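You operate a simulated robot arm through the tools that you are given. There is no shell and no other tool.

You run a simulated robot arm. Do the job below in one go: nothing can be reset, and whatever is moved stays where it is left.

JOB
Level the slant manometer and set its scale to nought.
Fine: bubble in the ring, bypass open while you slide the scale, then lock the scale and shut the bypass.

Only the result counts: the job must be done as asked and must still hold three seconds after the hand-in. Knocking over, shifting, dropping, spilling or breaking anything else fails it.

ROBOT AND FRAMES
A 7-joint arm with a two-finger gripper, fixed in place. Base frame: the origin is on the floor under the middle of its stand, x ahead of it, y to its left, z up; the work surface is at about z = 920. Readings come in mm, rad, newtons and seconds.
With the tool pointing down near the work surface it reaches from about 340 to 720 mm from the base axis. Its first joint turns from -1.152 to 1.152 rad. Payload 2.45 kg.
The tool frame sits at the grasp point between the pads (the TCP): z along the fingers, y along the line on which they close. The tips reach 26 mm beyond it. The gripper opens to 96 mm; its body begins 69 mm behind the TCP.
Orientation is that of the tool frame in the base frame, as a unit quaternion [x, y, z, w]. With the fingers straight down and closing along the base's y, the tool's x points along the base's -x, its y along +y and its z along -z.

CONTROLS
- The arm moves only by the tool arm_command. Its argument "rows" is a list of rows, each an object (a shift or turn left out is 0, a gripper value left out holds the last) with "slide": the shift along the base's x, y, z in units of 150 mm (1.0 is 150 mm), a list of three; "dr": the turn, a rotation vector about the base's x, y, z in units of 120 degrees (1.0 is 120 degrees), a list of three; "jaw": the gripper command, from -1 (shut) to 1 (fully open), values between in proportion. In form: [{"slide": [tx, ty, tz], "dr": [rx, ry, rz], "jaw": jaw}, ...]. A call has 1 to 20 rows; each row is the pose to reach, as a shift and turn from the pose commanded when the call began. A call with a number of a shift or a turn outside -1 to 1 is refused whole. Each row takes 0.2 s and may step no farther than 50 mm and 0.15 rad from the row before; otherwise, or with a gripper value out of range, the whole call is refused. Where a pose cannot be reached the arm comes as near as it can. A force on the tool above 40 N (or 10 N above the force at the start of the call, whichever is more), or a blocked arm, ends the call early, and 0.2 s more pass. Each finger travels about 50 mm/s and halts on what it meets, pressing with about 38 N; the grip force reading is that of the motor and also rises with nothing between the fingers. The clock runs only during rows and for 0.2 s after the last one: add rows that repeat a pose to give the fingers time. The reply holds the time, the measured pose of the TCP, the force on the tool along the base axes, the opening and the grip force, in the units named above and with some noise, with the torque about the TCP (base axes, N m) and any sound that the robot's microphone picked up.
- Cameras (640 x 400 px; columns grow to the right, rows downward): "scene" is fixed at [160, -415.2, 1394.2]; the picture's right is [0.68, -0.74, 0.00], its down [-0.62, -0.57, -0.53] and it looks along [0.39, 0.36, -0.85] (base axes); focal length 214 px, centre (320, 200). "wrist" rides on the gripper at [82, 3, -98] in the tool frame; the picture's right is [-0.04, 1.00, 0.00], its down [-0.73, -0.03, -0.68] and it looks along [-0.68, -0.03, 0.73] (tool axes); focal length 256 px, centre (320, 200). There is no depth. A picture from a camera that has moved, and an enlarged one, comes with that camera's place and axes in the base frame and with its lens.
- get_image(camera): a new picture of that camera. It takes no simulated time.
- zoom(camera, box): a new picture of the part [left, top, right, bottom] of that camera's present view, enlarged. It takes no simulated time.
- finish_job(): hands the job in; it is judged then, once.

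Nothing tells you positions but the pictures and the camera data. Unless the task says otherwise, let go and move clear before handing in.

The tools are called by a JSON object that holds its "method" and its "body". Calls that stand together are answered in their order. arm_command: Moves the arm, as the interface text tells. Its arguments: {"type":"object","properties":{"rows":{"type":"array","items":{"type":"object","properties":{"slide":{"type":"array","items":{"type":"number"}},"dr":{"type":"array","items":{"type":"number"}},"jaw":{"type":"number"}}}}},"required":["rows"]} The other tools are called the same way: get_image (camera) takes a picture; zoom (camera, box) takes an enlarged picture of a part of a camera's view; finish_job () hands the job in.

At the start:

```text
time: 0.0
tcp_pos: [401.2, 26.8, 1267.0]
tcp_rot: [0.0, 1.0, 0.0, 0.0]
force: [-0.5, 0.1, 0.3]
wrist_torque: [0.01, 0.01, 0.01]
opening: 95.8
gripper_force: 0.0
```

scene: 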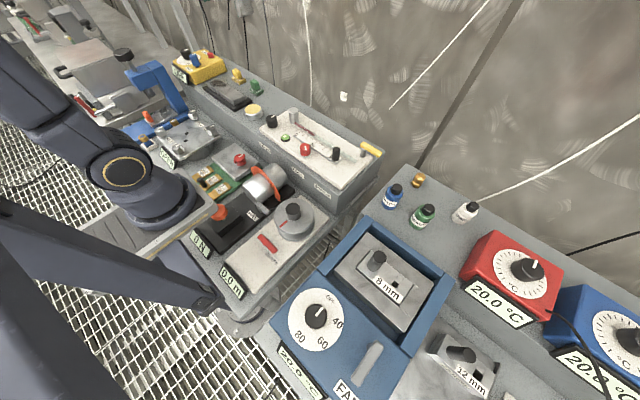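
wrist: 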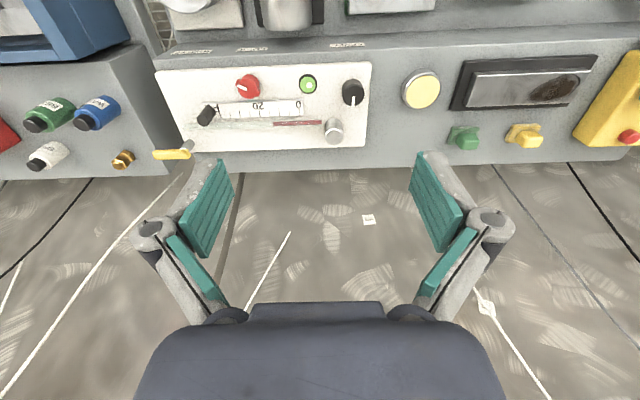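

The slant manometer appears to be the white panel with a red knob, a bubble level and a scale on the grey bench ahead. I'll zoom in on it with both cameras before moving.

{"method": "zoom", "body": {"camera": "scene", "box": [230, 90, 400, 210]}}

{"method": "zoom", "body": {"camera": "wrist", "box": [140, 30, 400, 180]}}

```text
3.33 times, centred on (315, 150) of scene
camera zoom: at [160.0, -415.2, 1394.2], right [0.68, -0.74, 0.0], down [-0.62, -0.57, -0.53], along [0.39, 0.36, -0.85], focal length 715 px, centre (337, 367)
```

zoom: 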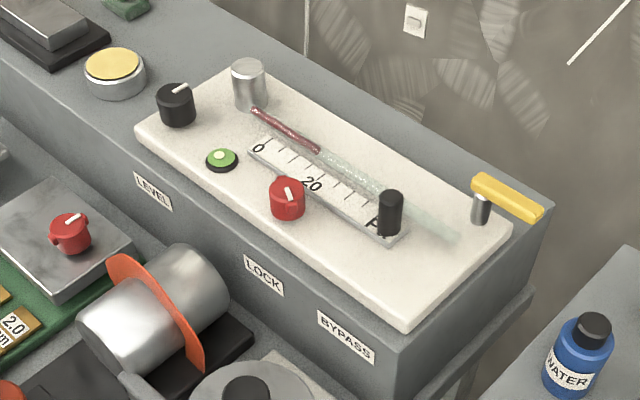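

```text
2.46 times, centred on (270, 105) of wrist
camera zoom: at [319.6, 29.8, 1365.3], right [0.04, 1.0, 0.0], down [0.73, -0.03, 0.68], along [0.68, -0.03, -0.73], focal length 630 px, centre (443, 434)
```

zoom: 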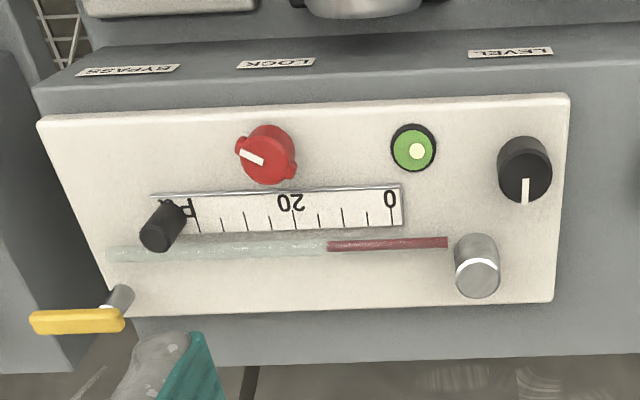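

The parts so far are a black LEVEL knob, a green bubble vial, a red LOCK knob, a scale with a black handle, a red liquid column, and a yellow BYPASS lever. I'll zoom in on each to fix the details.

{"method": "zoom", "body": {"camera": "wrist", "box": [290, 60, 380, 150]}}

{"method": "zoom", "body": {"camera": "wrist", "box": [190, 60, 320, 140]}}

{"method": "zoom", "body": {"camera": "wrist", "box": [140, 90, 230, 170]}}

{"method": "zoom", "body": {"camera": "scene", "box": [260, 100, 330, 150]}}

{"method": "zoom", "body": {"camera": "scene", "box": [320, 130, 400, 190]}}

```text
4.44 times, centred on (335, 105) of wrist
camera zoom: at [319.6, 29.8, 1365.3], right [0.04, 1.0, 0.0], down [0.73, -0.03, 0.68], along [0.68, -0.03, -0.73], focal length 1138 px, centre (253, 622)
```

zoom: 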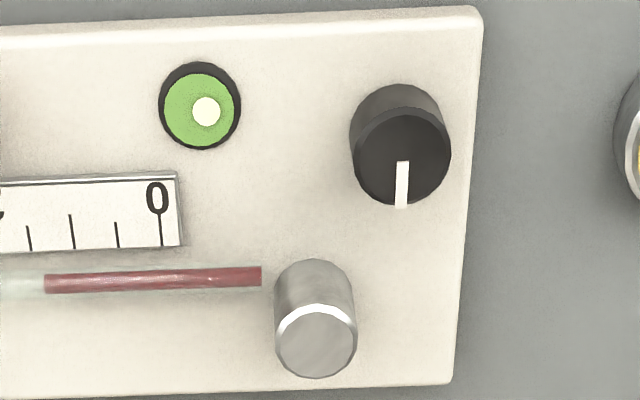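

```text
4.92 times, centred on (255, 100) of wrist
camera zoom: at [319.6, 29.8, 1365.3], right [0.04, 1.0, 0.0], down [0.73, -0.03, 0.68], along [0.68, -0.03, -0.73], focal length 1260 px, centre (640, 692)
```

zoom: 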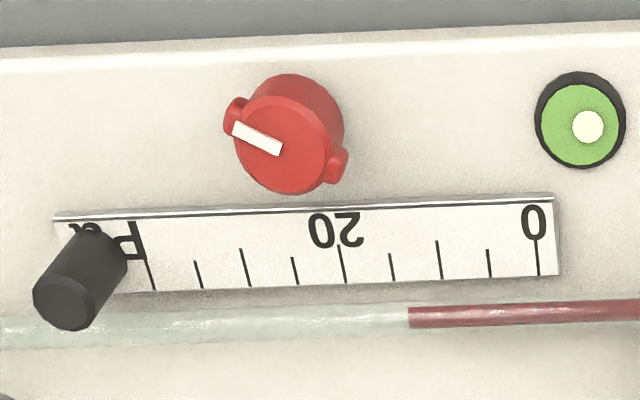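

```text
5.00 times, centred on (185, 130) of wrist
camera zoom: at [319.6, 29.8, 1365.3], right [0.04, 1.0, 0.0], down [0.73, -0.03, 0.68], along [0.68, -0.03, -0.73], focal length 1280 px, centre (995, 550)
```

zoom: 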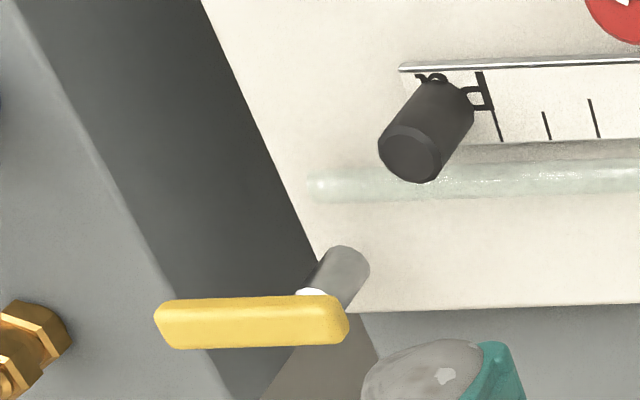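

```text
8.00 times, centred on (295, 125) of scene
camera zoom: at [160.0, -415.2, 1394.2], right [0.68, -0.74, 0.0], down [-0.62, -0.57, -0.53], along [0.39, 0.36, -0.85], focal length 1716 px, centre (520, 800)
```

zoom: 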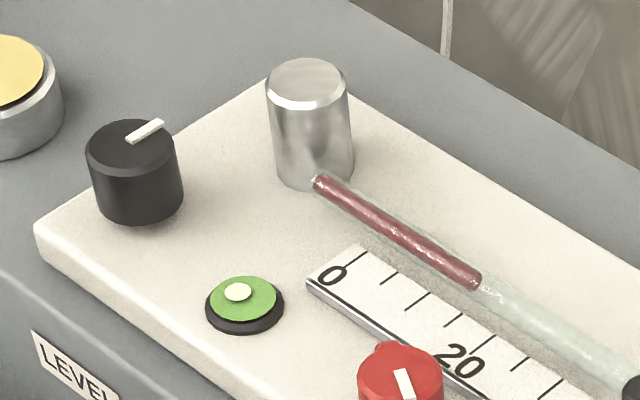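

```text
6.67 times, centred on (360, 160) of scene
camera zoom: at [160.0, -415.2, 1394.2], right [0.68, -0.74, 0.0], down [-0.62, -0.57, -0.53], along [0.39, 0.36, -0.85], focal length 1430 px, centre (53, 467)
```

zoom: 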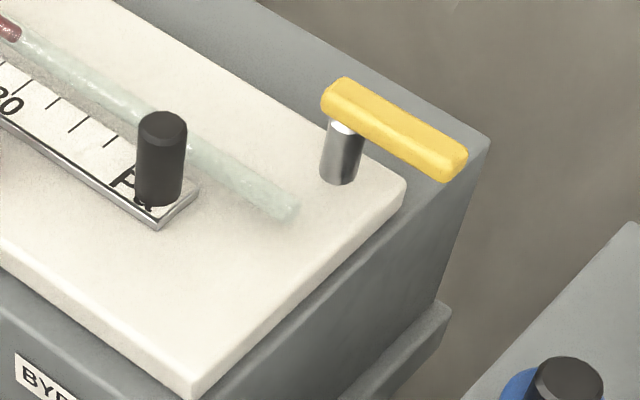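

I've triangulated the LEVEL knob top at about (473, 74, 970), the reservoir at (537, 44, 976) and the bypass post at (548, -217, 980). Next I'll bring the wrist camera closer, keeping high, for a better look at the bubble, scale and lock.

{"method": "arm_command", "body": {"rows": [{"slide": [-0.05, -0.1, -0.2]}, {"slide": [-0.1, -0.25, -0.45]}, {"slide": [-0.15, -0.4, -0.7]}, {"slide": [-0.2, -0.5, -0.95]}, {"slide": [-0.2, -0.5, -0.95]}]}}

{"method": "get_image", "body": {"camera": "wrist"}}

{"method": "get_image", "body": {"camera": "scene"}}

```text
time: 1.2
tcp_pos: [372.3, -48.9, 1124.5]
tcp_rot: [0.0, 1.0, -0.001, 0.0]
force: [-0.4, -0.2, 0.3]
wrist_torque: [-0.03, 0.01, 0.01]
opening: 96.4
gripper_force: 0.1
```

```text
taken
camera wrist: at [289.6, -46.1, 1222.3], right [0.04, 1.0, 0.0], down [0.73, -0.03, 0.68], along [0.68, -0.03, -0.73], focal length 256 px, centre (320, 200)
```

wrist: 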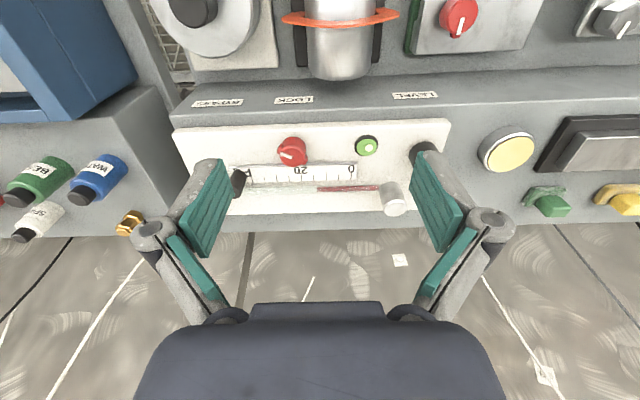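

```text
taken
```

scene: 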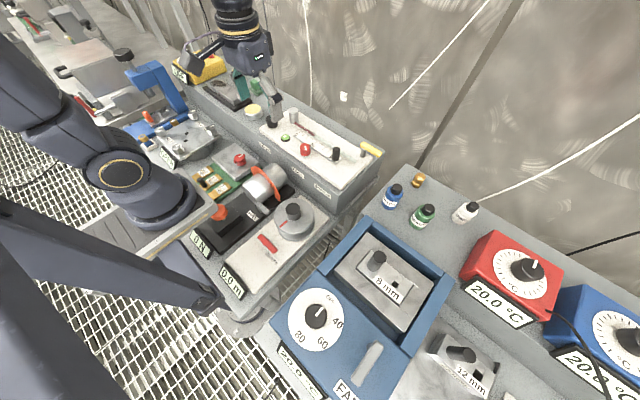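

{"method": "zoom", "body": {"camera": "wrist", "box": [345, 125, 393, 165]}}

{"method": "zoom", "body": {"camera": "wrist", "box": [220, 125, 300, 205]}}

{"method": "zoom", "body": {"camera": "wrist", "box": [290, 140, 410, 220]}}

{"method": "zoom", "body": {"camera": "scene", "box": [275, 130, 295, 145]}}

{"method": "zoom", "body": {"camera": "scene", "box": [290, 130, 350, 175]}}

```text
10.00 times, centred on (369, 145) of wrist
camera zoom: at [289.6, -46.1, 1222.3], right [0.04, 1.0, 0.0], down [0.73, -0.03, 0.68], along [0.68, -0.03, -0.73], focal length 2560 px, centre (-170, 750)
```

zoom: 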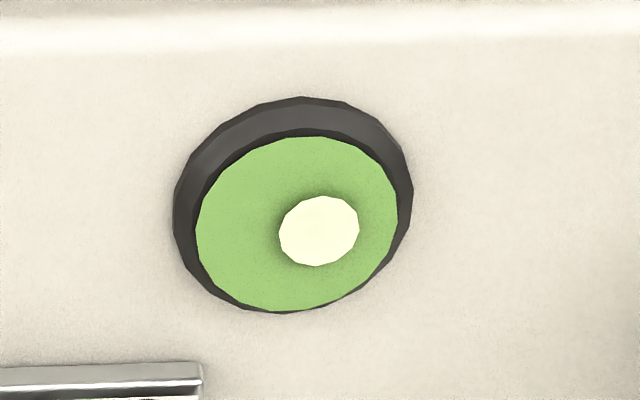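

```text
5.00 times, centred on (260, 165) of wrist
camera zoom: at [289.6, -46.1, 1222.3], right [0.04, 1.0, 0.0], down [0.73, -0.03, 0.68], along [0.68, -0.03, -0.73], focal length 1280 px, centre (620, 375)
```

zoom: 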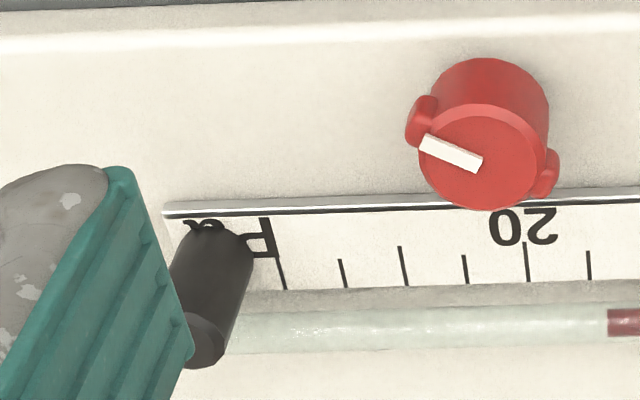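

```text
5.00 times, centred on (350, 180) of wrist
camera zoom: at [289.6, -46.1, 1222.3], right [0.04, 1.0, 0.0], down [0.73, -0.03, 0.68], along [0.68, -0.03, -0.73], focal length 1280 px, centre (170, 300)
```

zoom: 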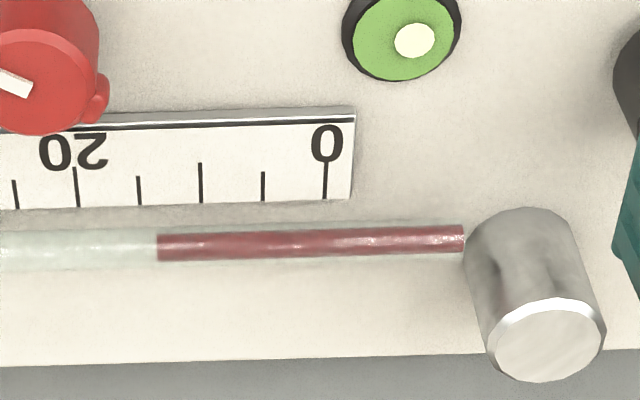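

```text
16.00 times, centred on (285, 138) of scene
camera zoom: at [160.0, -415.2, 1394.2], right [0.68, -0.74, 0.0], down [-0.62, -0.57, -0.53], along [0.39, 0.36, -0.85], focal length 3432 px, centre (880, 1200)
```

zoom: 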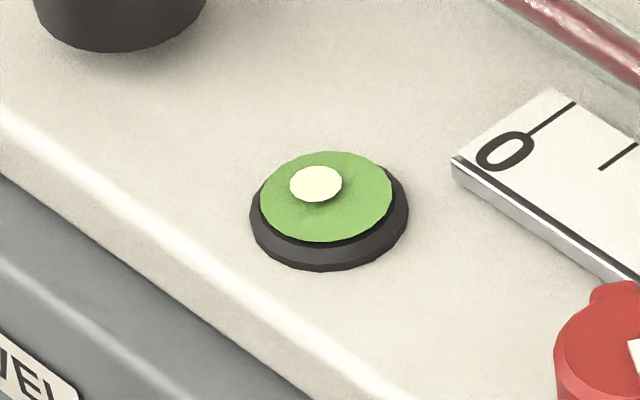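

```text
8.89 times, centred on (320, 152) of scene
camera zoom: at [160.0, -415.2, 1394.2], right [0.68, -0.74, 0.0], down [-0.62, -0.57, -0.53], along [0.39, 0.36, -0.85], focal length 1906 px, centre (320, 622)
```

zoom: 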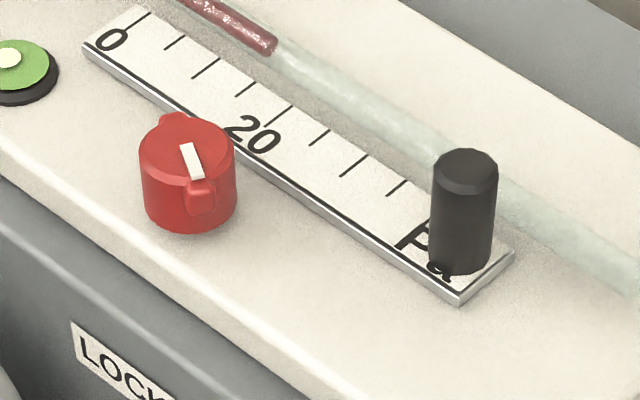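

The bubble sits about 3 mm towards +y of the vial centre (460, 4, 945), so the panel needs levelling first. I'll go above the LEVEL knob at about (471, 74) with the fingers partly open and check the alignment.

{"method": "arm_command", "body": {"rows": [{"slide": [0.13, 0.16, -0.1], "jaw": 0.2}, {"slide": [0.27, 0.33, -0.2], "jaw": 0.2}, {"slide": [0.4, 0.49, -0.35], "jaw": 0.2}, {"slide": [0.54, 0.66, -0.5], "jaw": 0.2}, {"slide": [0.669, 0.815, -0.64], "jaw": 0.2}, {"slide": [0.669, 0.815, -0.697], "jaw": 0.2}, {"slide": [0.669, 0.815, -0.697], "jaw": 0.2}]}}

{"method": "get_image", "body": {"camera": "wrist"}}

{"method": "zoom", "body": {"camera": "scene", "box": [210, 60, 330, 150]}}

```text
time: 2.8
tcp_pos: [471.6, 73.3, 1020.1]
tcp_rot: [0.001, 1.0, 0.001, -0.001]
force: [-0.5, -0.2, 0.0]
wrist_torque: [0.01, 0.02, -0.02]
opening: 57.7
gripper_force: 0.0
```

```text
taken
camera wrist: at [389.8, 76.5, 1118.1], right [0.04, 1.0, 0.0], down [0.73, -0.03, 0.68], along [0.68, -0.03, -0.73], focal length 256 px, centre (320, 200)
```

wrist: 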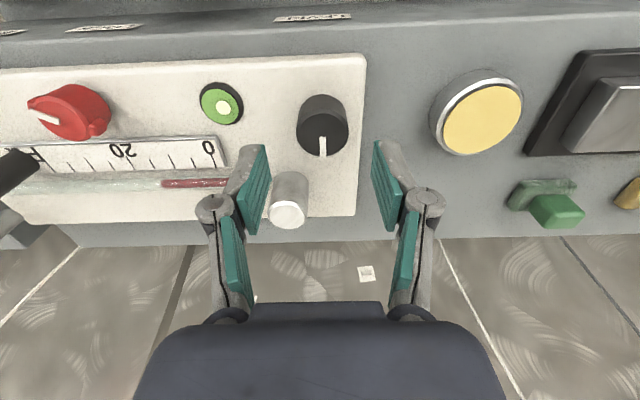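

```text
4.44 times, centred on (270, 105) of scene
camera zoom: at [160.1, -415.1, 1394.2], right [0.68, -0.74, 0.0], down [-0.62, -0.57, -0.53], along [0.39, 0.36, -0.85], focal length 953 px, centre (542, 622)
```

zoom: 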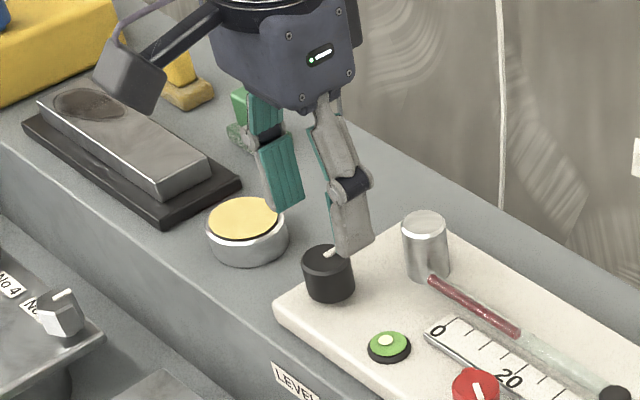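

The knob is centred at (471, 74, 970), right under the tool. I'll go down around it and close.

{"method": "arm_command", "body": {"rows": [{"slide": [-0.002, 0, -0.12]}, {"slide": [-0.002, 0, -0.24]}, {"slide": [-0.002, 0, -0.32]}, {"slide": [-0.002, 0, -0.32]}]}}

{"method": "zoom", "body": {"camera": "wrist", "box": [160, 60, 480, 260]}}

{"method": "zoom", "body": {"camera": "scene", "box": [240, 80, 320, 150]}}

```text
time: 3.8
tcp_pos: [471.4, 73.1, 972.0]
tcp_rot: [0.0, 1.0, 0.001, 0.0]
force: [-0.5, 0.0, 0.3]
wrist_torque: [0.01, 0.03, -0.01]
opening: 57.6
gripper_force: 0.0
```

```text
2.00 times, centred on (320, 160) of wrist
camera zoom: at [390.0, 76.8, 1069.7], right [0.04, 1.0, 0.0], down [0.73, -0.03, 0.68], along [0.68, -0.03, -0.73], focal length 512 px, centre (320, 280)
```

zoom: 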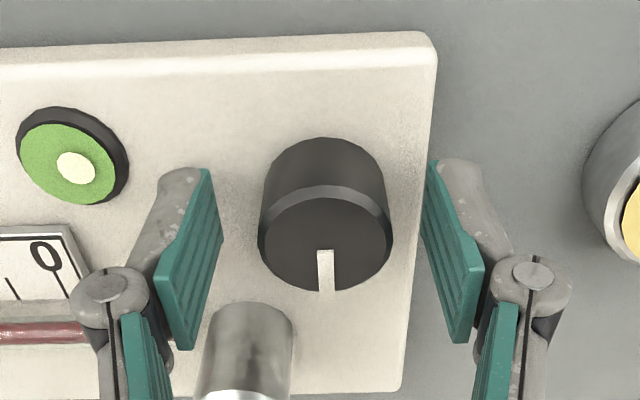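

```text
5.71 times, centred on (280, 115) of scene
camera zoom: at [160.0, -415.2, 1394.2], right [0.68, -0.74, 0.0], down [-0.62, -0.57, -0.53], along [0.39, 0.36, -0.85], focal length 1226 px, centre (549, 686)
```

zoom: 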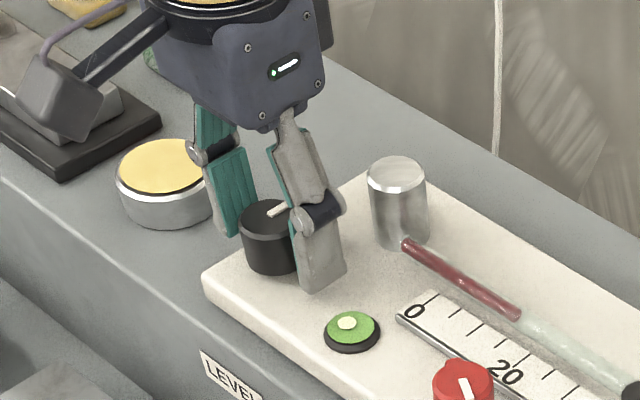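

The fingers straddle the knob cleanly. I'll close on it and check the force.

{"method": "arm_command", "body": {"rows": [{"slide": [0, 0, 0], "jaw": -0.2}, {"slide": [0, 0, 0], "jaw": -0.6}, {"slide": [0, 0, 0], "jaw": -0.6}, {"slide": [0, 0, 0], "jaw": -0.6}]}}

{"method": "zoom", "body": {"camera": "wrist", "box": [160, 60, 480, 260]}}

```text
time: 4.8
tcp_pos: [472.2, 75.4, 972.2]
tcp_rot: [0.001, 1.0, 0.001, 0.001]
force: [-0.9, 11.0, -0.2]
wrist_torque: [0.31, 0.03, -0.01]
opening: 33.5
gripper_force: 45.0
```

```text
2.00 times, centred on (320, 160) of wrist
camera zoom: at [389.9, 77.9, 1069.9], right [0.04, 1.0, 0.0], down [0.73, -0.03, 0.68], along [0.68, -0.03, -0.73], focal length 512 px, centre (320, 280)
```

zoom: 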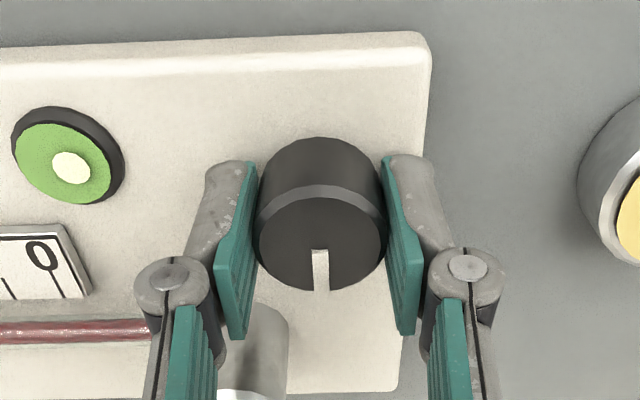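

I've gripped it at 33.5 mm, and the side force says the knob sits about 2 mm further +y. I'll re-centre, then turn 30° counter-clockwise as a trial.

{"method": "arm_command", "body": {"rows": [{"slide": [0, 0.014, 0]}, {"slide": [0, 0.014, 0]}, {"slide": [0, 0.014, 0], "dr": [0, 0, 0.0625]}, {"slide": [0, 0.014, 0], "dr": [0, 0, 0.125]}, {"slide": [0, 0.014, 0], "dr": [0, 0, 0.1875]}, {"slide": [0, 0.014, 0], "dr": [0, 0, 0.25]}, {"slide": [0, 0.014, 0], "dr": [0, 0, 0.25]}]}}

{"method": "zoom", "body": {"camera": "wrist", "box": [80, 60, 480, 310]}}

{"method": "zoom", "body": {"camera": "scene", "box": [275, 130, 295, 145]}}

```text
time: 6.4
tcp_pos: [471.2, 76.4, 970.8]
tcp_rot: [-0.259, 0.966, 0.0, 0.0]
force: [1.5, 2.5, -10.9]
wrist_torque: [0.32, -0.37, 0.01]
opening: 33.5
gripper_force: 45.0
```

```text
1.60 times, centred on (280, 185) of wrist
camera zoom: at [399.2, 37.7, 1070.1], right [-0.47, 0.88, 0.0], down [0.65, 0.34, 0.68], along [0.6, 0.32, -0.73], focal length 410 px, centre (384, 224)
```

zoom: 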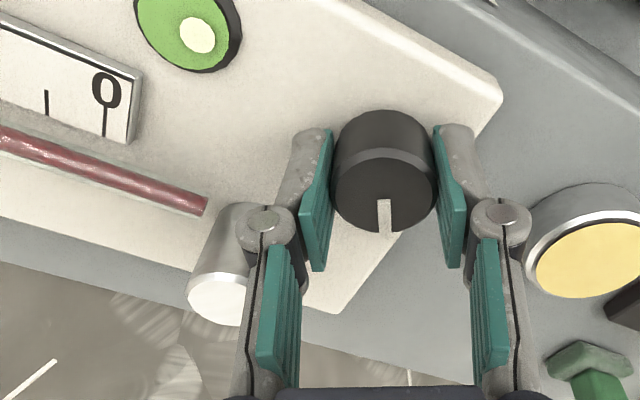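

```text
16.00 times, centred on (285, 138) of scene
camera zoom: at [160.2, -415.0, 1394.2], right [0.68, -0.74, 0.0], down [-0.62, -0.57, -0.53], along [0.39, 0.36, -0.85], focal length 3432 px, centre (880, 1200)
```

zoom: 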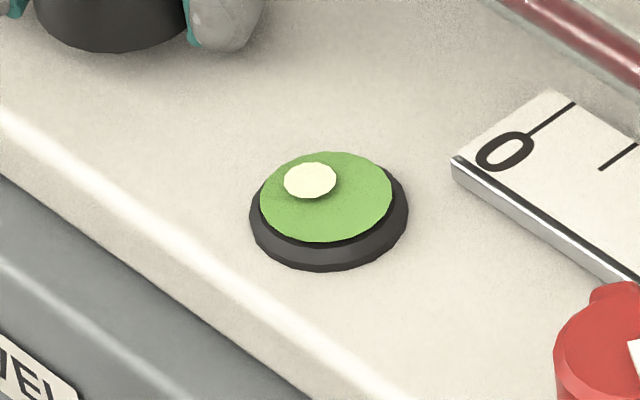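

Counter-clockwise moved the bubble further towards +y, by about 1.5 mm for 30°, so I need clockwise. I'll turn back 60° and check.

{"method": "arm_command", "body": {"rows": [{"dr": [0, 0, -0.0625]}, {"dr": [0, 0, -0.125]}, {"dr": [0, 0, -0.1875]}, {"dr": [0, 0, -0.25]}, {"dr": [0, 0, -0.3125]}, {"dr": [0, 0, -0.375]}, {"dr": [0, 0, -0.4375]}, {"dr": [0, 0, -0.5]}, {"dr": [0, 0, -0.5]}, {"dr": [0, 0, -0.5]}]}}

{"method": "zoom", "body": {"camera": "wrist", "box": [80, 10, 480, 260]}}

{"method": "zoom", "body": {"camera": "scene", "box": [275, 130, 295, 145]}}

```text
time: 8.6
tcp_pos: [471.3, 74.1, 971.9]
tcp_rot: [0.26, 0.966, -0.001, 0.0]
force: [2.0, -24.5, -13.2]
wrist_torque: [-0.69, -0.04, 0.08]
opening: 33.5
gripper_force: 45.1
```

```text
1.60 times, centred on (280, 135) of wrist
camera zoom: at [402.6, 118.0, 1070.0], right [0.54, 0.84, 0.0], down [0.62, -0.39, 0.68], along [0.57, -0.37, -0.73], focal length 410 px, centre (384, 304)
```

zoom: 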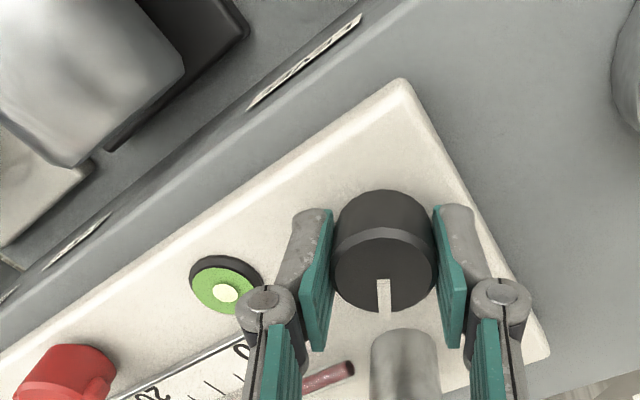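

```text
16.00 times, centred on (285, 138) of scene
camera zoom: at [160.3, -415.8, 1393.9], right [0.68, -0.74, 0.0], down [-0.62, -0.57, -0.53], along [0.39, 0.36, -0.85], focal length 3432 px, centre (880, 1200)
```

zoom: 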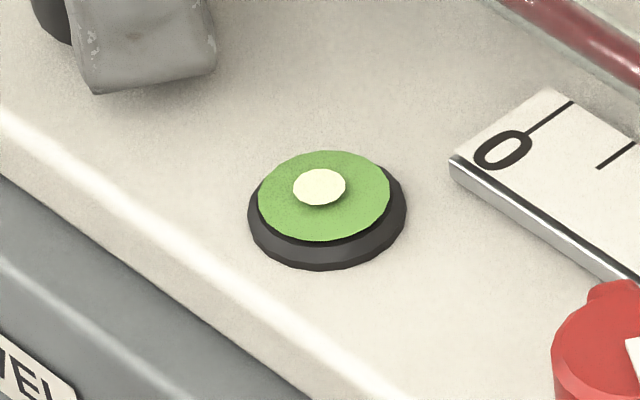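

Clockwise is right: the bubble is now about 1 mm off. The side force has built up, so I'll relax the position by about 2 mm in -y and then turn another 20°.

{"method": "arm_command", "body": {"rows": [{"slide": [0, -0.007, -0.003]}, {"slide": [0, -0.013, -0.006]}, {"slide": [0, -0.013, -0.006]}]}}

```text
time: 9.4
tcp_pos: [471.3, 73.2, 971.1]
tcp_rot: [0.259, 0.966, 0.001, 0.001]
force: [-5.1, -16.3, 11.6]
wrist_torque: [-0.31, 0.44, 0.04]
opening: 33.5
gripper_force: 44.6
```

{"method": "arm_command", "body": {"rows": [{"slide": [-0.004, -0.01, 0.003]}, {"slide": [-0.006, -0.02, 0.003]}, {"slide": [-0.006, -0.02, 0.003]}]}}

{"method": "zoom", "body": {"camera": "scene", "box": [275, 130, 295, 145]}}

```text
time: 10.2
tcp_pos: [472.6, 73.9, 971.1]
tcp_rot: [0.258, 0.966, 0.002, 0.001]
force: [3.6, 14.0, -6.1]
wrist_torque: [0.43, -0.39, -0.01]
opening: 33.3
gripper_force: 45.2
```

```text
16.00 times, centred on (285, 138) of scene
camera zoom: at [160.2, -414.7, 1394.3], right [0.68, -0.73, 0.0], down [-0.62, -0.57, -0.53], along [0.39, 0.36, -0.85], focal length 3432 px, centre (880, 1200)
```

zoom: 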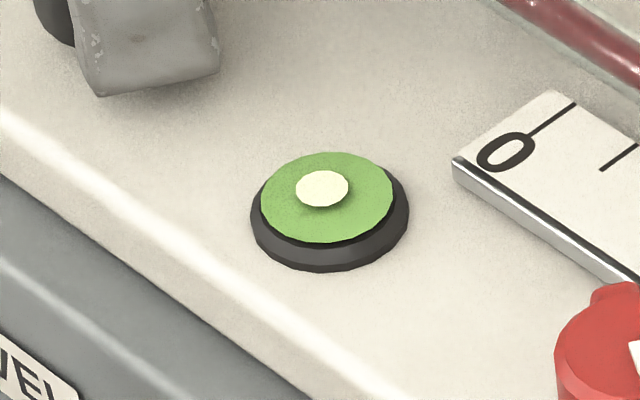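

The force is balanced at about y = 72.6, so I'll correct that and turn the remaining 20° clockwise.

{"method": "arm_command", "body": {"rows": [{"slide": [0.002, 0.009, -0.001]}, {"slide": [0.002, 0.009, -0.001], "dr": [0, 0, -0.0556]}, {"slide": [0.002, 0.009, -0.001], "dr": [0, 0, -0.1111]}, {"slide": [0.002, 0.009, -0.001], "dr": [0, 0, -0.1667]}, {"slide": [0.002, 0.009, -0.001], "dr": [0, 0, -0.1667]}]}}

{"method": "zoom", "body": {"camera": "scene", "box": [275, 130, 295, 145]}}

{"method": "zoom", "body": {"camera": "wrist", "box": [80, 60, 480, 310]}}

```text
time: 11.4
tcp_pos: [470.5, 73.4, 971.6]
tcp_rot: [0.423, 0.906, 0.0, 0.0]
force: [2.8, 20.2, 1.0]
wrist_torque: [0.25, -0.17, -0.03]
opening: 33.6
gripper_force: 45.1
```

```text
16.00 times, centred on (285, 138) of scene
camera zoom: at [160.1, -414.6, 1394.3], right [0.68, -0.74, 0.0], down [-0.62, -0.57, -0.53], along [0.39, 0.36, -0.85], focal length 3432 px, centre (880, 1200)
```

zoom: 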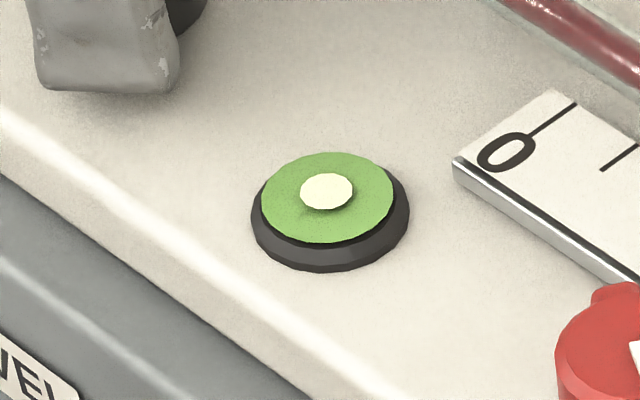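

```text
1.60 times, centred on (280, 185) of wrist
camera zoom: at [421.0, 137.9, 1070.2], right [0.79, 0.61, 0.0], down [0.45, -0.58, 0.68], along [0.41, -0.54, -0.73], focal length 410 px, centre (384, 224)
```

zoom: 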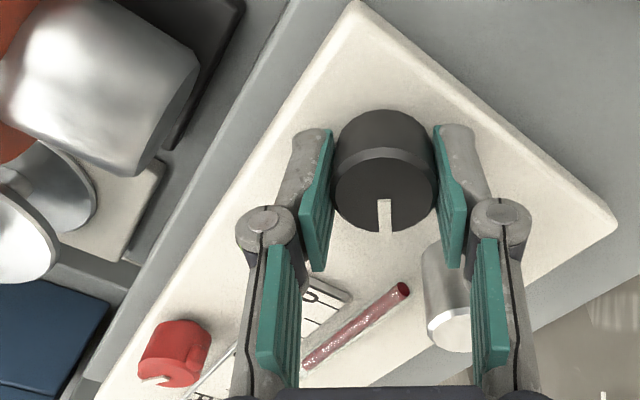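

The bubble now looks centred in the scene view. I'll release the knob, rise clear, turn the wrist back, and check from a second angle.

{"method": "arm_command", "body": {"rows": [{"slide": [0, 0, 0], "jaw": 0.1}, {"slide": [0, 0, 0], "jaw": 0.2}, {"slide": [0, 0, 0], "jaw": 0.2}]}}

{"method": "zoom", "body": {"camera": "scene", "box": [275, 130, 295, 145]}}

```text
time: 12.2
tcp_pos: [471.5, 72.0, 971.3]
tcp_rot: [0.424, 0.906, 0.0, 0.0]
force: [-0.1, 1.0, 0.3]
wrist_torque: [-0.01, -0.01, -0.02]
opening: 57.6
gripper_force: 0.0
```

```text
16.00 times, centred on (285, 138) of scene
camera zoom: at [160.0, -415.2, 1394.2], right [0.68, -0.74, 0.0], down [-0.62, -0.57, -0.53], along [0.39, 0.36, -0.85], focal length 3432 px, centre (880, 1200)
```

zoom: 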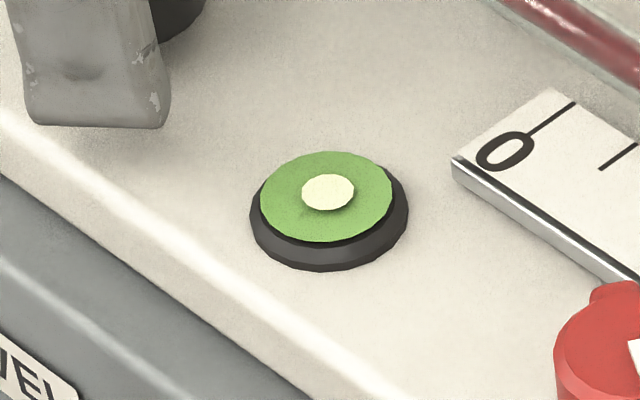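

{"method": "arm_command", "body": {"rows": [{"slide": [0, 0, 0.2]}, {"slide": [0, 0, 0.4], "dr": [0, 0, 0.07]}, {"slide": [-0.1, -0.1, 0.6], "dr": [0, 0, 0.14]}, {"slide": [-0.2, -0.2, 0.7], "dr": [0, 0, 0.21]}, {"slide": [-0.3, -0.3, 0.8], "dr": [0, 0, 0.28]}, {"slide": [-0.4, -0.4, 0.9], "dr": [0, 0, 0.35]}, {"slide": [-0.5, -0.5, 0.9], "dr": [0, 0, 0.4167]}, {"slide": [-0.5, -0.5, 0.9], "dr": [0, 0, 0.4167]}]}}

{"method": "get_image", "body": {"camera": "wrist"}}

{"method": "zoom", "body": {"camera": "scene", "box": [279, 133, 291, 143]}}

```text
time: 14.0
tcp_pos: [395.7, -2.3, 1107.1]
tcp_rot: [0.0, 1.0, 0.0, 0.0]
force: [-0.4, 0.6, 0.1]
wrist_torque: [0.0, 0.01, 0.0]
opening: 57.7
gripper_force: 0.1
```

```text
taken
camera wrist: at [313.4, 0.4, 1205.1], right [0.04, 1.0, 0.0], down [0.73, -0.03, 0.68], along [0.68, -0.03, -0.73], focal length 256 px, centre (320, 200)
```

wrist: 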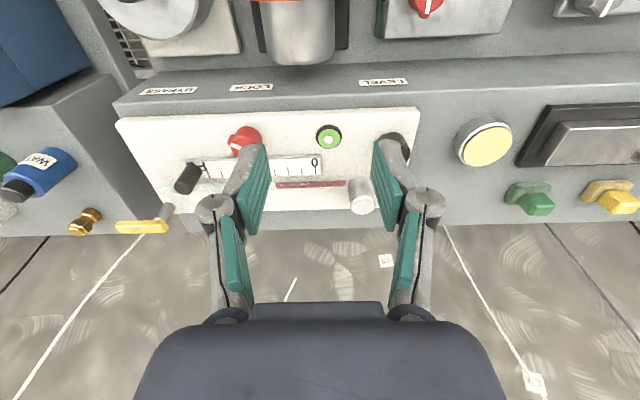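

```text
16.00 times, centred on (285, 138) of scene
camera zoom: at [160.0, -415.2, 1394.2], right [0.68, -0.74, 0.0], down [-0.62, -0.57, -0.53], along [0.39, 0.36, -0.85], focal length 3432 px, centre (880, 1192)
```

zoom: 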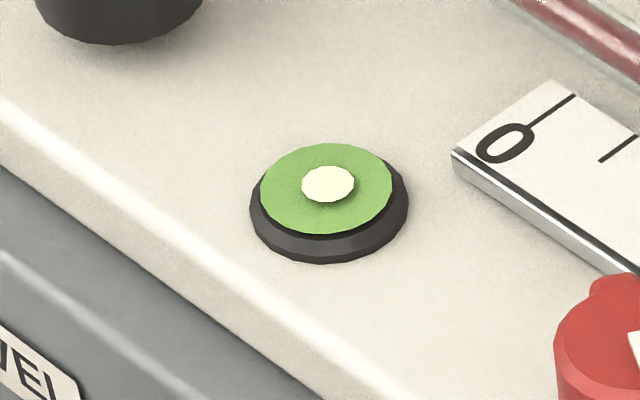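

{"method": "zoom", "body": {"camera": "wrist", "box": [309, 120, 349, 152]}}

{"method": "zoom", "body": {"camera": "wrist", "box": [250, 130, 390, 218]}}

```text
12.50 times, centred on (329, 136) of wrist
camera zoom: at [313.4, 0.4, 1205.1], right [0.04, 1.0, 0.0], down [0.73, -0.03, 0.68], along [0.68, -0.03, -0.73], focal length 3200 px, centre (208, 1000)
```

zoom: 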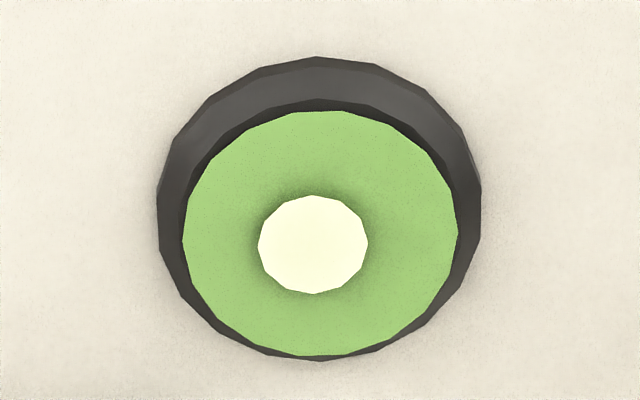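

```text
4.55 times, centred on (320, 174) of wrist
camera zoom: at [313.4, 0.4, 1205.1], right [0.04, 1.0, 0.0], down [0.73, -0.03, 0.68], along [0.68, -0.03, -0.73], focal length 1164 px, centre (320, 318)
```

zoom: 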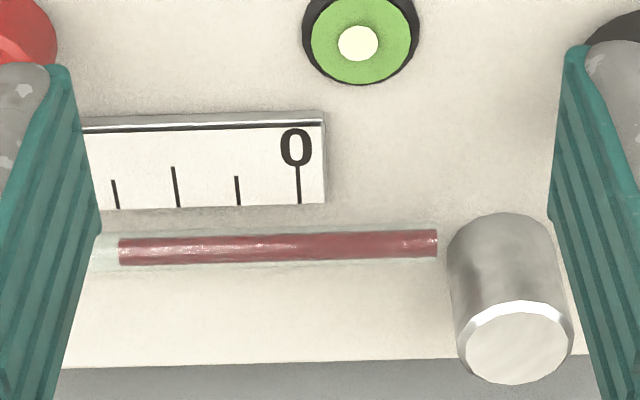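

From the wrist view the bubble is overshot by about 0.5 mm towards -y, and the bubble itself stands about 1.7 mm above the disc. I'll go back to the knob and turn it about 10° counter-clockwise.

{"method": "arm_command", "body": {"rows": [{"slide": [0.12, 0.13, -0.1]}, {"slide": [0.25, 0.26, -0.25]}, {"slide": [0.38, 0.39, -0.4]}, {"slide": [0.503, 0.513, -0.55]}, {"slide": [0.503, 0.513, -0.7]}, {"slide": [0.503, 0.513, -0.82]}, {"slide": [0.503, 0.513, -0.9]}, {"slide": [0.503, 0.513, -0.9]}, {"slide": [0.503, 0.513, -0.9], "jaw": -0.2}, {"slide": [0.503, 0.513, -0.9], "jaw": -0.6}, {"slide": [0.503, 0.513, -0.9], "jaw": -0.6}, {"slide": [0.503, 0.513, -0.9], "jaw": -0.6}]}}

{"method": "zoom", "body": {"camera": "scene", "box": [279, 133, 291, 143]}}

{"method": "zoom", "body": {"camera": "wrist", "box": [160, 60, 480, 260]}}

```text
time: 16.6
tcp_pos: [471.8, 75.4, 971.7]
tcp_rot: [0.0, 1.0, 0.0, 0.0]
force: [0.3, 0.2, -3.4]
wrist_torque: [0.07, -0.18, 0.0]
opening: 33.5
gripper_force: 44.9
```

```text
16.00 times, centred on (285, 138) of scene
camera zoom: at [160.1, -415.1, 1394.2], right [0.68, -0.74, 0.0], down [-0.62, -0.57, -0.53], along [0.39, 0.36, -0.85], focal length 3432 px, centre (880, 1192)
```

zoom: 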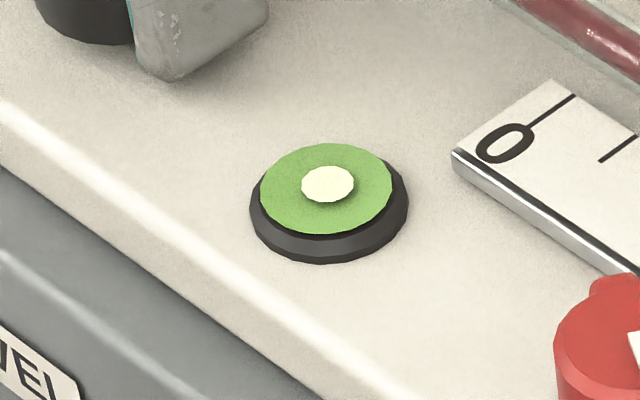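

```text
2.00 times, centred on (320, 160) of wrist
camera zoom: at [389.1, 78.1, 1069.1], right [0.04, 1.0, 0.0], down [0.73, -0.03, 0.68], along [0.68, -0.03, -0.73], focal length 512 px, centre (320, 280)
```

zoom: 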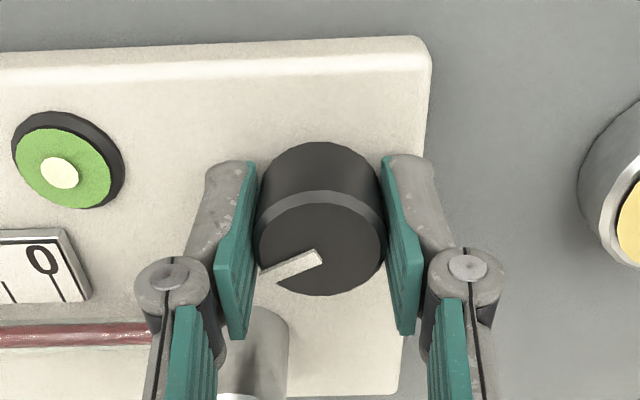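

{"method": "arm_command", "body": {"rows": [{"dr": [0, 0, 0.042]}, {"dr": [0, 0, 0.084]}, {"dr": [0, 0, 0.084]}]}}

{"method": "zoom", "body": {"camera": "scene", "box": [279, 133, 291, 143]}}

```text
time: 17.4
tcp_pos: [471.2, 74.2, 971.8]
tcp_rot: [-0.089, 0.996, -0.001, -0.002]
force: [0.8, 6.3, -17.1]
wrist_torque: [0.32, -0.68, 0.0]
opening: 33.4
gripper_force: 45.1
```

```text
16.00 times, centred on (285, 138) of scene
camera zoom: at [160.3, -415.0, 1394.2], right [0.68, -0.74, 0.0], down [-0.62, -0.57, -0.53], along [0.39, 0.36, -0.85], focal length 3432 px, centre (880, 1192)
```

zoom: 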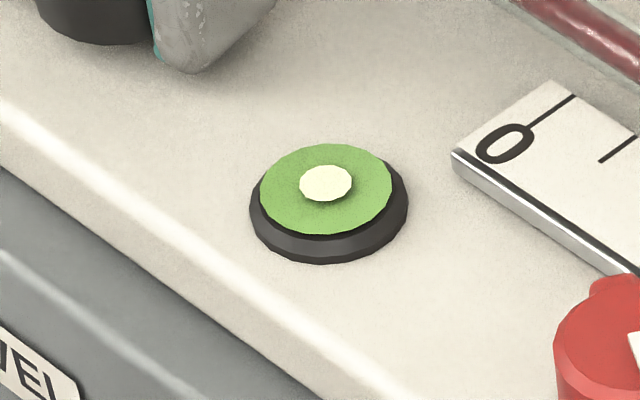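

The bubble is centred to within a pixel or two. I'll release, rise, and check again from the wrist side.

{"method": "arm_command", "body": {"rows": [{"jaw": 0.0}, {"jaw": 0.2}, {"jaw": 0.2}, {"slide": [0, 0, 0.2], "jaw": 0.2}, {"slide": [0, 0, 0.4], "dr": [0, 0, -0.042]}, {"slide": [-0.15, -0.15, 0.6], "dr": [0, 0, -0.084]}, {"slide": [-0.3, -0.3, 0.75], "dr": [0, 0, -0.084]}, {"slide": [-0.45, -0.42, 0.9], "dr": [0, 0, -0.084]}, {"slide": [-0.5, -0.46, 0.9], "dr": [0, 0, -0.084]}, {"slide": [-0.5, -0.46, 0.9], "dr": [0, 0, -0.084]}]}}

{"method": "zoom", "body": {"camera": "wrist", "box": [309, 120, 349, 152]}}

{"method": "zoom", "body": {"camera": "scene", "box": [279, 133, 291, 143]}}

{"method": "get_image", "body": {"camera": "wrist"}}

```text
time: 19.6
tcp_pos: [396.4, 5.4, 1104.9]
tcp_rot: [0.0, 1.0, 0.0, 0.0]
force: [-0.2, 0.2, -1.2]
wrist_torque: [0.01, 0.03, 0.02]
opening: 57.6
gripper_force: 0.0
```

```text
12.50 times, centred on (329, 136) of wrist
camera zoom: at [313.9, 8.3, 1204.5], right [0.04, 1.0, 0.0], down [0.73, -0.03, 0.68], along [0.68, -0.03, -0.73], focal length 3200 px, centre (208, 1000)
```

zoom: 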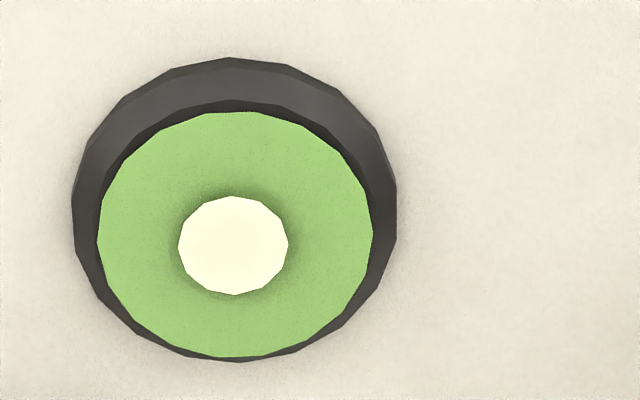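

```text
16.00 times, centred on (285, 138) of scene
camera zoom: at [160.0, -415.2, 1394.2], right [0.68, -0.74, 0.0], down [-0.62, -0.57, -0.53], along [0.39, 0.36, -0.85], focal length 3432 px, centre (880, 1192)
```

zoom: 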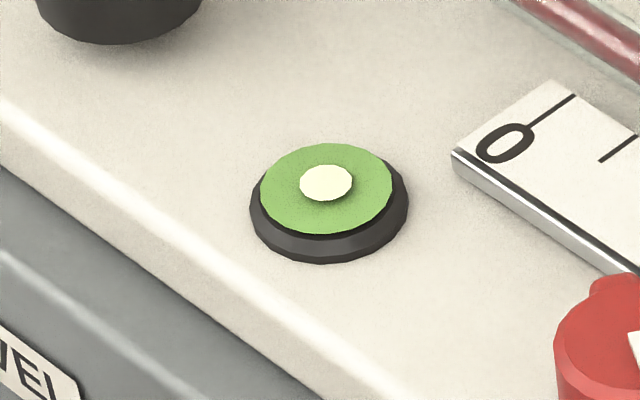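

```text
taken
camera wrist: at [313.9, 8.3, 1204.5], right [0.04, 1.0, 0.0], down [0.73, -0.03, 0.68], along [0.68, -0.03, -0.73], focal length 256 px, centre (320, 200)
```

wrist: 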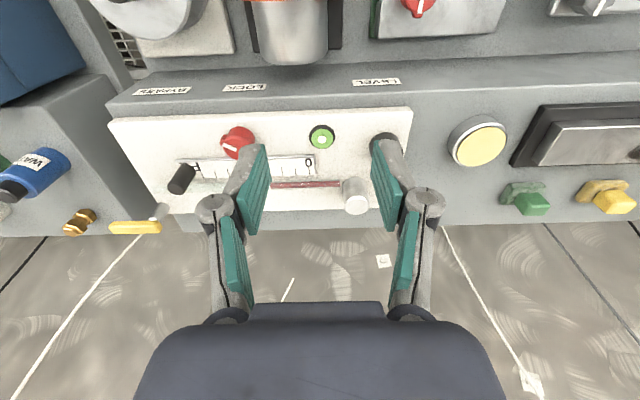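

The bubble is centred within about 0.2 mm. Next is the bypass, so I'll move the camera over towards the yellow lever to see its state and shape.

{"method": "arm_command", "body": {"rows": [{"slide": [0, -0.25, 0.0], "jaw": 0.2}, {"slide": [0, -0.5, 0.0]}, {"slide": [0.05, -0.75, 0.0]}, {"slide": [0.1, -1.0, 0.0]}, {"slide": [0.1, -1.0, 0.0]}]}}

{"method": "get_image", "body": {"camera": "wrist"}}

{"method": "zoom", "body": {"camera": "scene", "box": [345, 130, 395, 170]}}

```text
time: 20.8
tcp_pos: [413.2, -145.0, 1106.5]
tcp_rot: [0.0, 1.0, 0.001, 0.0]
force: [-0.8, 0.3, -0.5]
wrist_torque: [-0.03, -0.02, -0.03]
opening: 57.6
gripper_force: 0.0
```

```text
taken
camera wrist: at [329.2, -141.5, 1205.1], right [0.04, 1.0, 0.0], down [0.73, -0.03, 0.68], along [0.68, -0.03, -0.73], focal length 256 px, centre (320, 200)
```

wrist: 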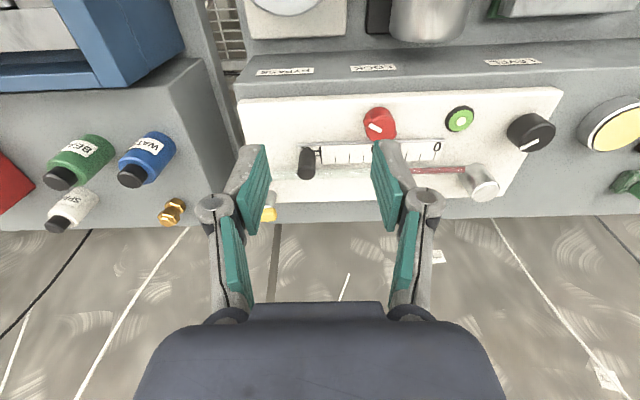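

```text
10.00 times, centred on (370, 150) of scene
camera zoom: at [160.0, -415.2, 1394.2], right [0.68, -0.74, 0.0], down [-0.62, -0.57, -0.53], along [0.39, 0.36, -0.85], focal length 2145 px, centre (-180, 700)
```

zoom: 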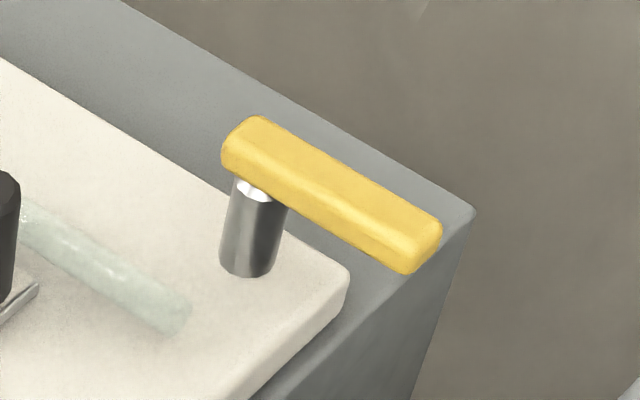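

Working from both views, the lever's top is at z≈998. It pivots at about (548, -217) and points along -y to about y = -264. I'll bring the gripper over the pivot with the fingers turned 90° so they can straddle the lever.

{"method": "arm_command", "body": {"rows": [{"slide": [0.08, -0.04, 0.0], "dr": [0, 0, -0.0682]}, {"slide": [0.17, -0.09, 0.0], "dr": [0, 0, -0.1364]}, {"slide": [0.25, -0.13, 0.0], "dr": [0, 0, -0.2045]}, {"slide": [0.33, -0.18, 0.0], "dr": [0, 0, -0.2727]}, {"slide": [0.42, -0.22, 0.0], "dr": [0, 0, -0.3409]}, {"slide": [0.5, -0.26, -0.05], "dr": [0, 0, -0.4091]}, {"slide": [0.58, -0.31, -0.1], "dr": [0, 0, -0.4773]}, {"slide": [0.66, -0.35, -0.15], "dr": [0, 0, -0.5455]}, {"slide": [0.75, -0.4, -0.2], "dr": [0, 0, -0.6136]}, {"slide": [0.83, -0.44, -0.28], "dr": [0, 0, -0.6818]}, {"slide": [0.913, -0.483, -0.33], "dr": [0, 0, -0.75]}, {"slide": [0.913, -0.483, -0.33], "dr": [0, 0, -0.75]}]}}

{"method": "get_image", "body": {"camera": "wrist"}}

{"method": "zoom", "body": {"camera": "scene", "box": [300, 90, 420, 180]}}

```text
time: 23.4
tcp_pos: [549.0, -216.7, 1057.1]
tcp_rot: [0.708, 0.706, 0.0, 0.0]
force: [0.4, -0.2, -0.4]
wrist_torque: [0.02, -0.01, 0.01]
opening: 57.5
gripper_force: 0.0
```

```text
taken
camera wrist: at [551.9, -135.6, 1155.5], right [1.0, -0.04, 0.0], down [-0.03, -0.73, 0.68], along [-0.03, -0.68, -0.73], focal length 256 px, centre (320, 200)
```

wrist: 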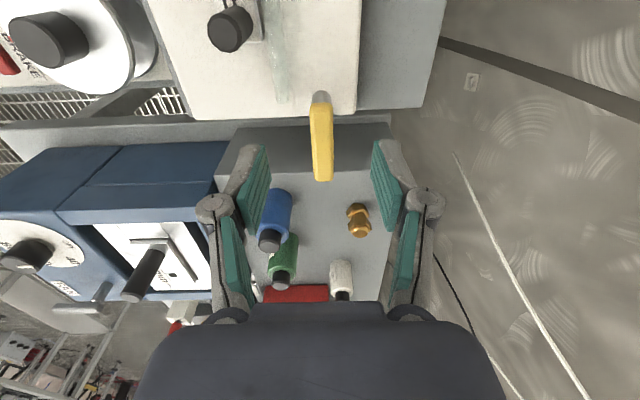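

```text
4.44 times, centred on (360, 135) of scene
camera zoom: at [160.1, -415.2, 1394.2], right [0.68, -0.74, 0.0], down [-0.62, -0.57, -0.53], along [0.39, 0.36, -0.85], focal length 953 px, centre (142, 489)
```

zoom: 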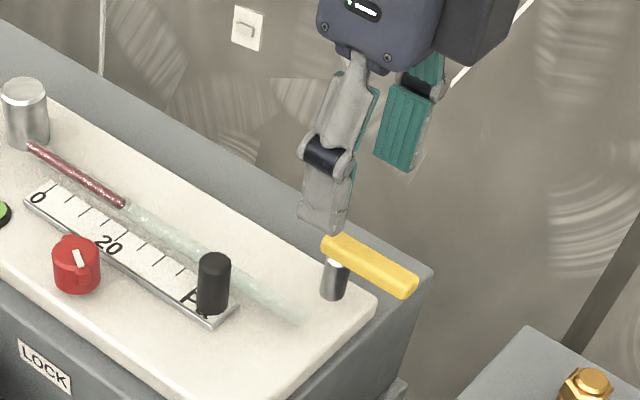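

{"method": "zoom", "body": {"camera": "wrist", "box": [270, 80, 370, 190]}}

```text
3.64 times, centred on (320, 135) of wrist
camera zoom: at [551.9, -135.6, 1155.5], right [1.0, -0.04, 0.0], down [-0.03, -0.73, 0.68], along [-0.03, -0.68, -0.73], focal length 931 px, centre (320, 436)
```

zoom: 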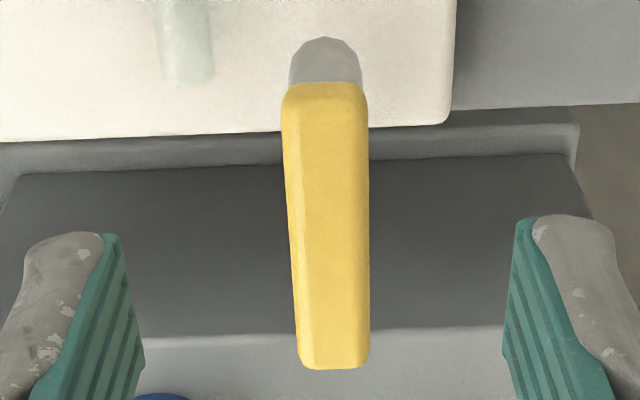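

{"method": "zoom", "body": {"camera": "scene", "box": [360, 138, 390, 162]}}

{"method": "zoom", "body": {"camera": "wrist", "box": [300, 85, 340, 115]}}

```text
16.00 times, centred on (375, 150) of scene
camera zoom: at [160.1, -415.2, 1394.2], right [0.68, -0.74, 0.0], down [-0.62, -0.57, -0.53], along [0.39, 0.36, -0.85], focal length 3432 px, centre (-560, 1000)
```

zoom: 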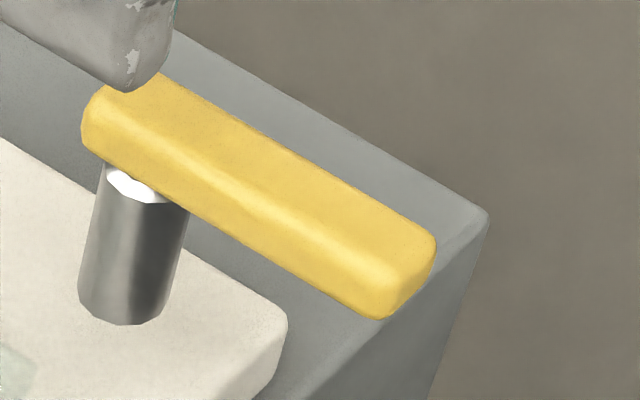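

```text
13.33 times, centred on (320, 100) of wrist
camera zoom: at [551.9, -135.6, 1155.5], right [1.0, -0.04, 0.0], down [-0.03, -0.73, 0.68], along [-0.03, -0.68, -0.73], focal length 3413 px, centre (320, 1533)
```

zoom: 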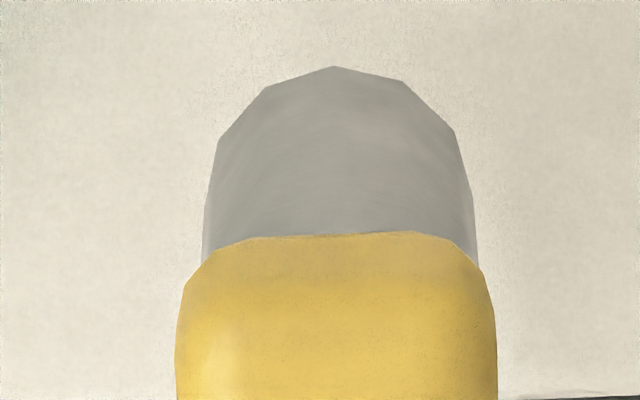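

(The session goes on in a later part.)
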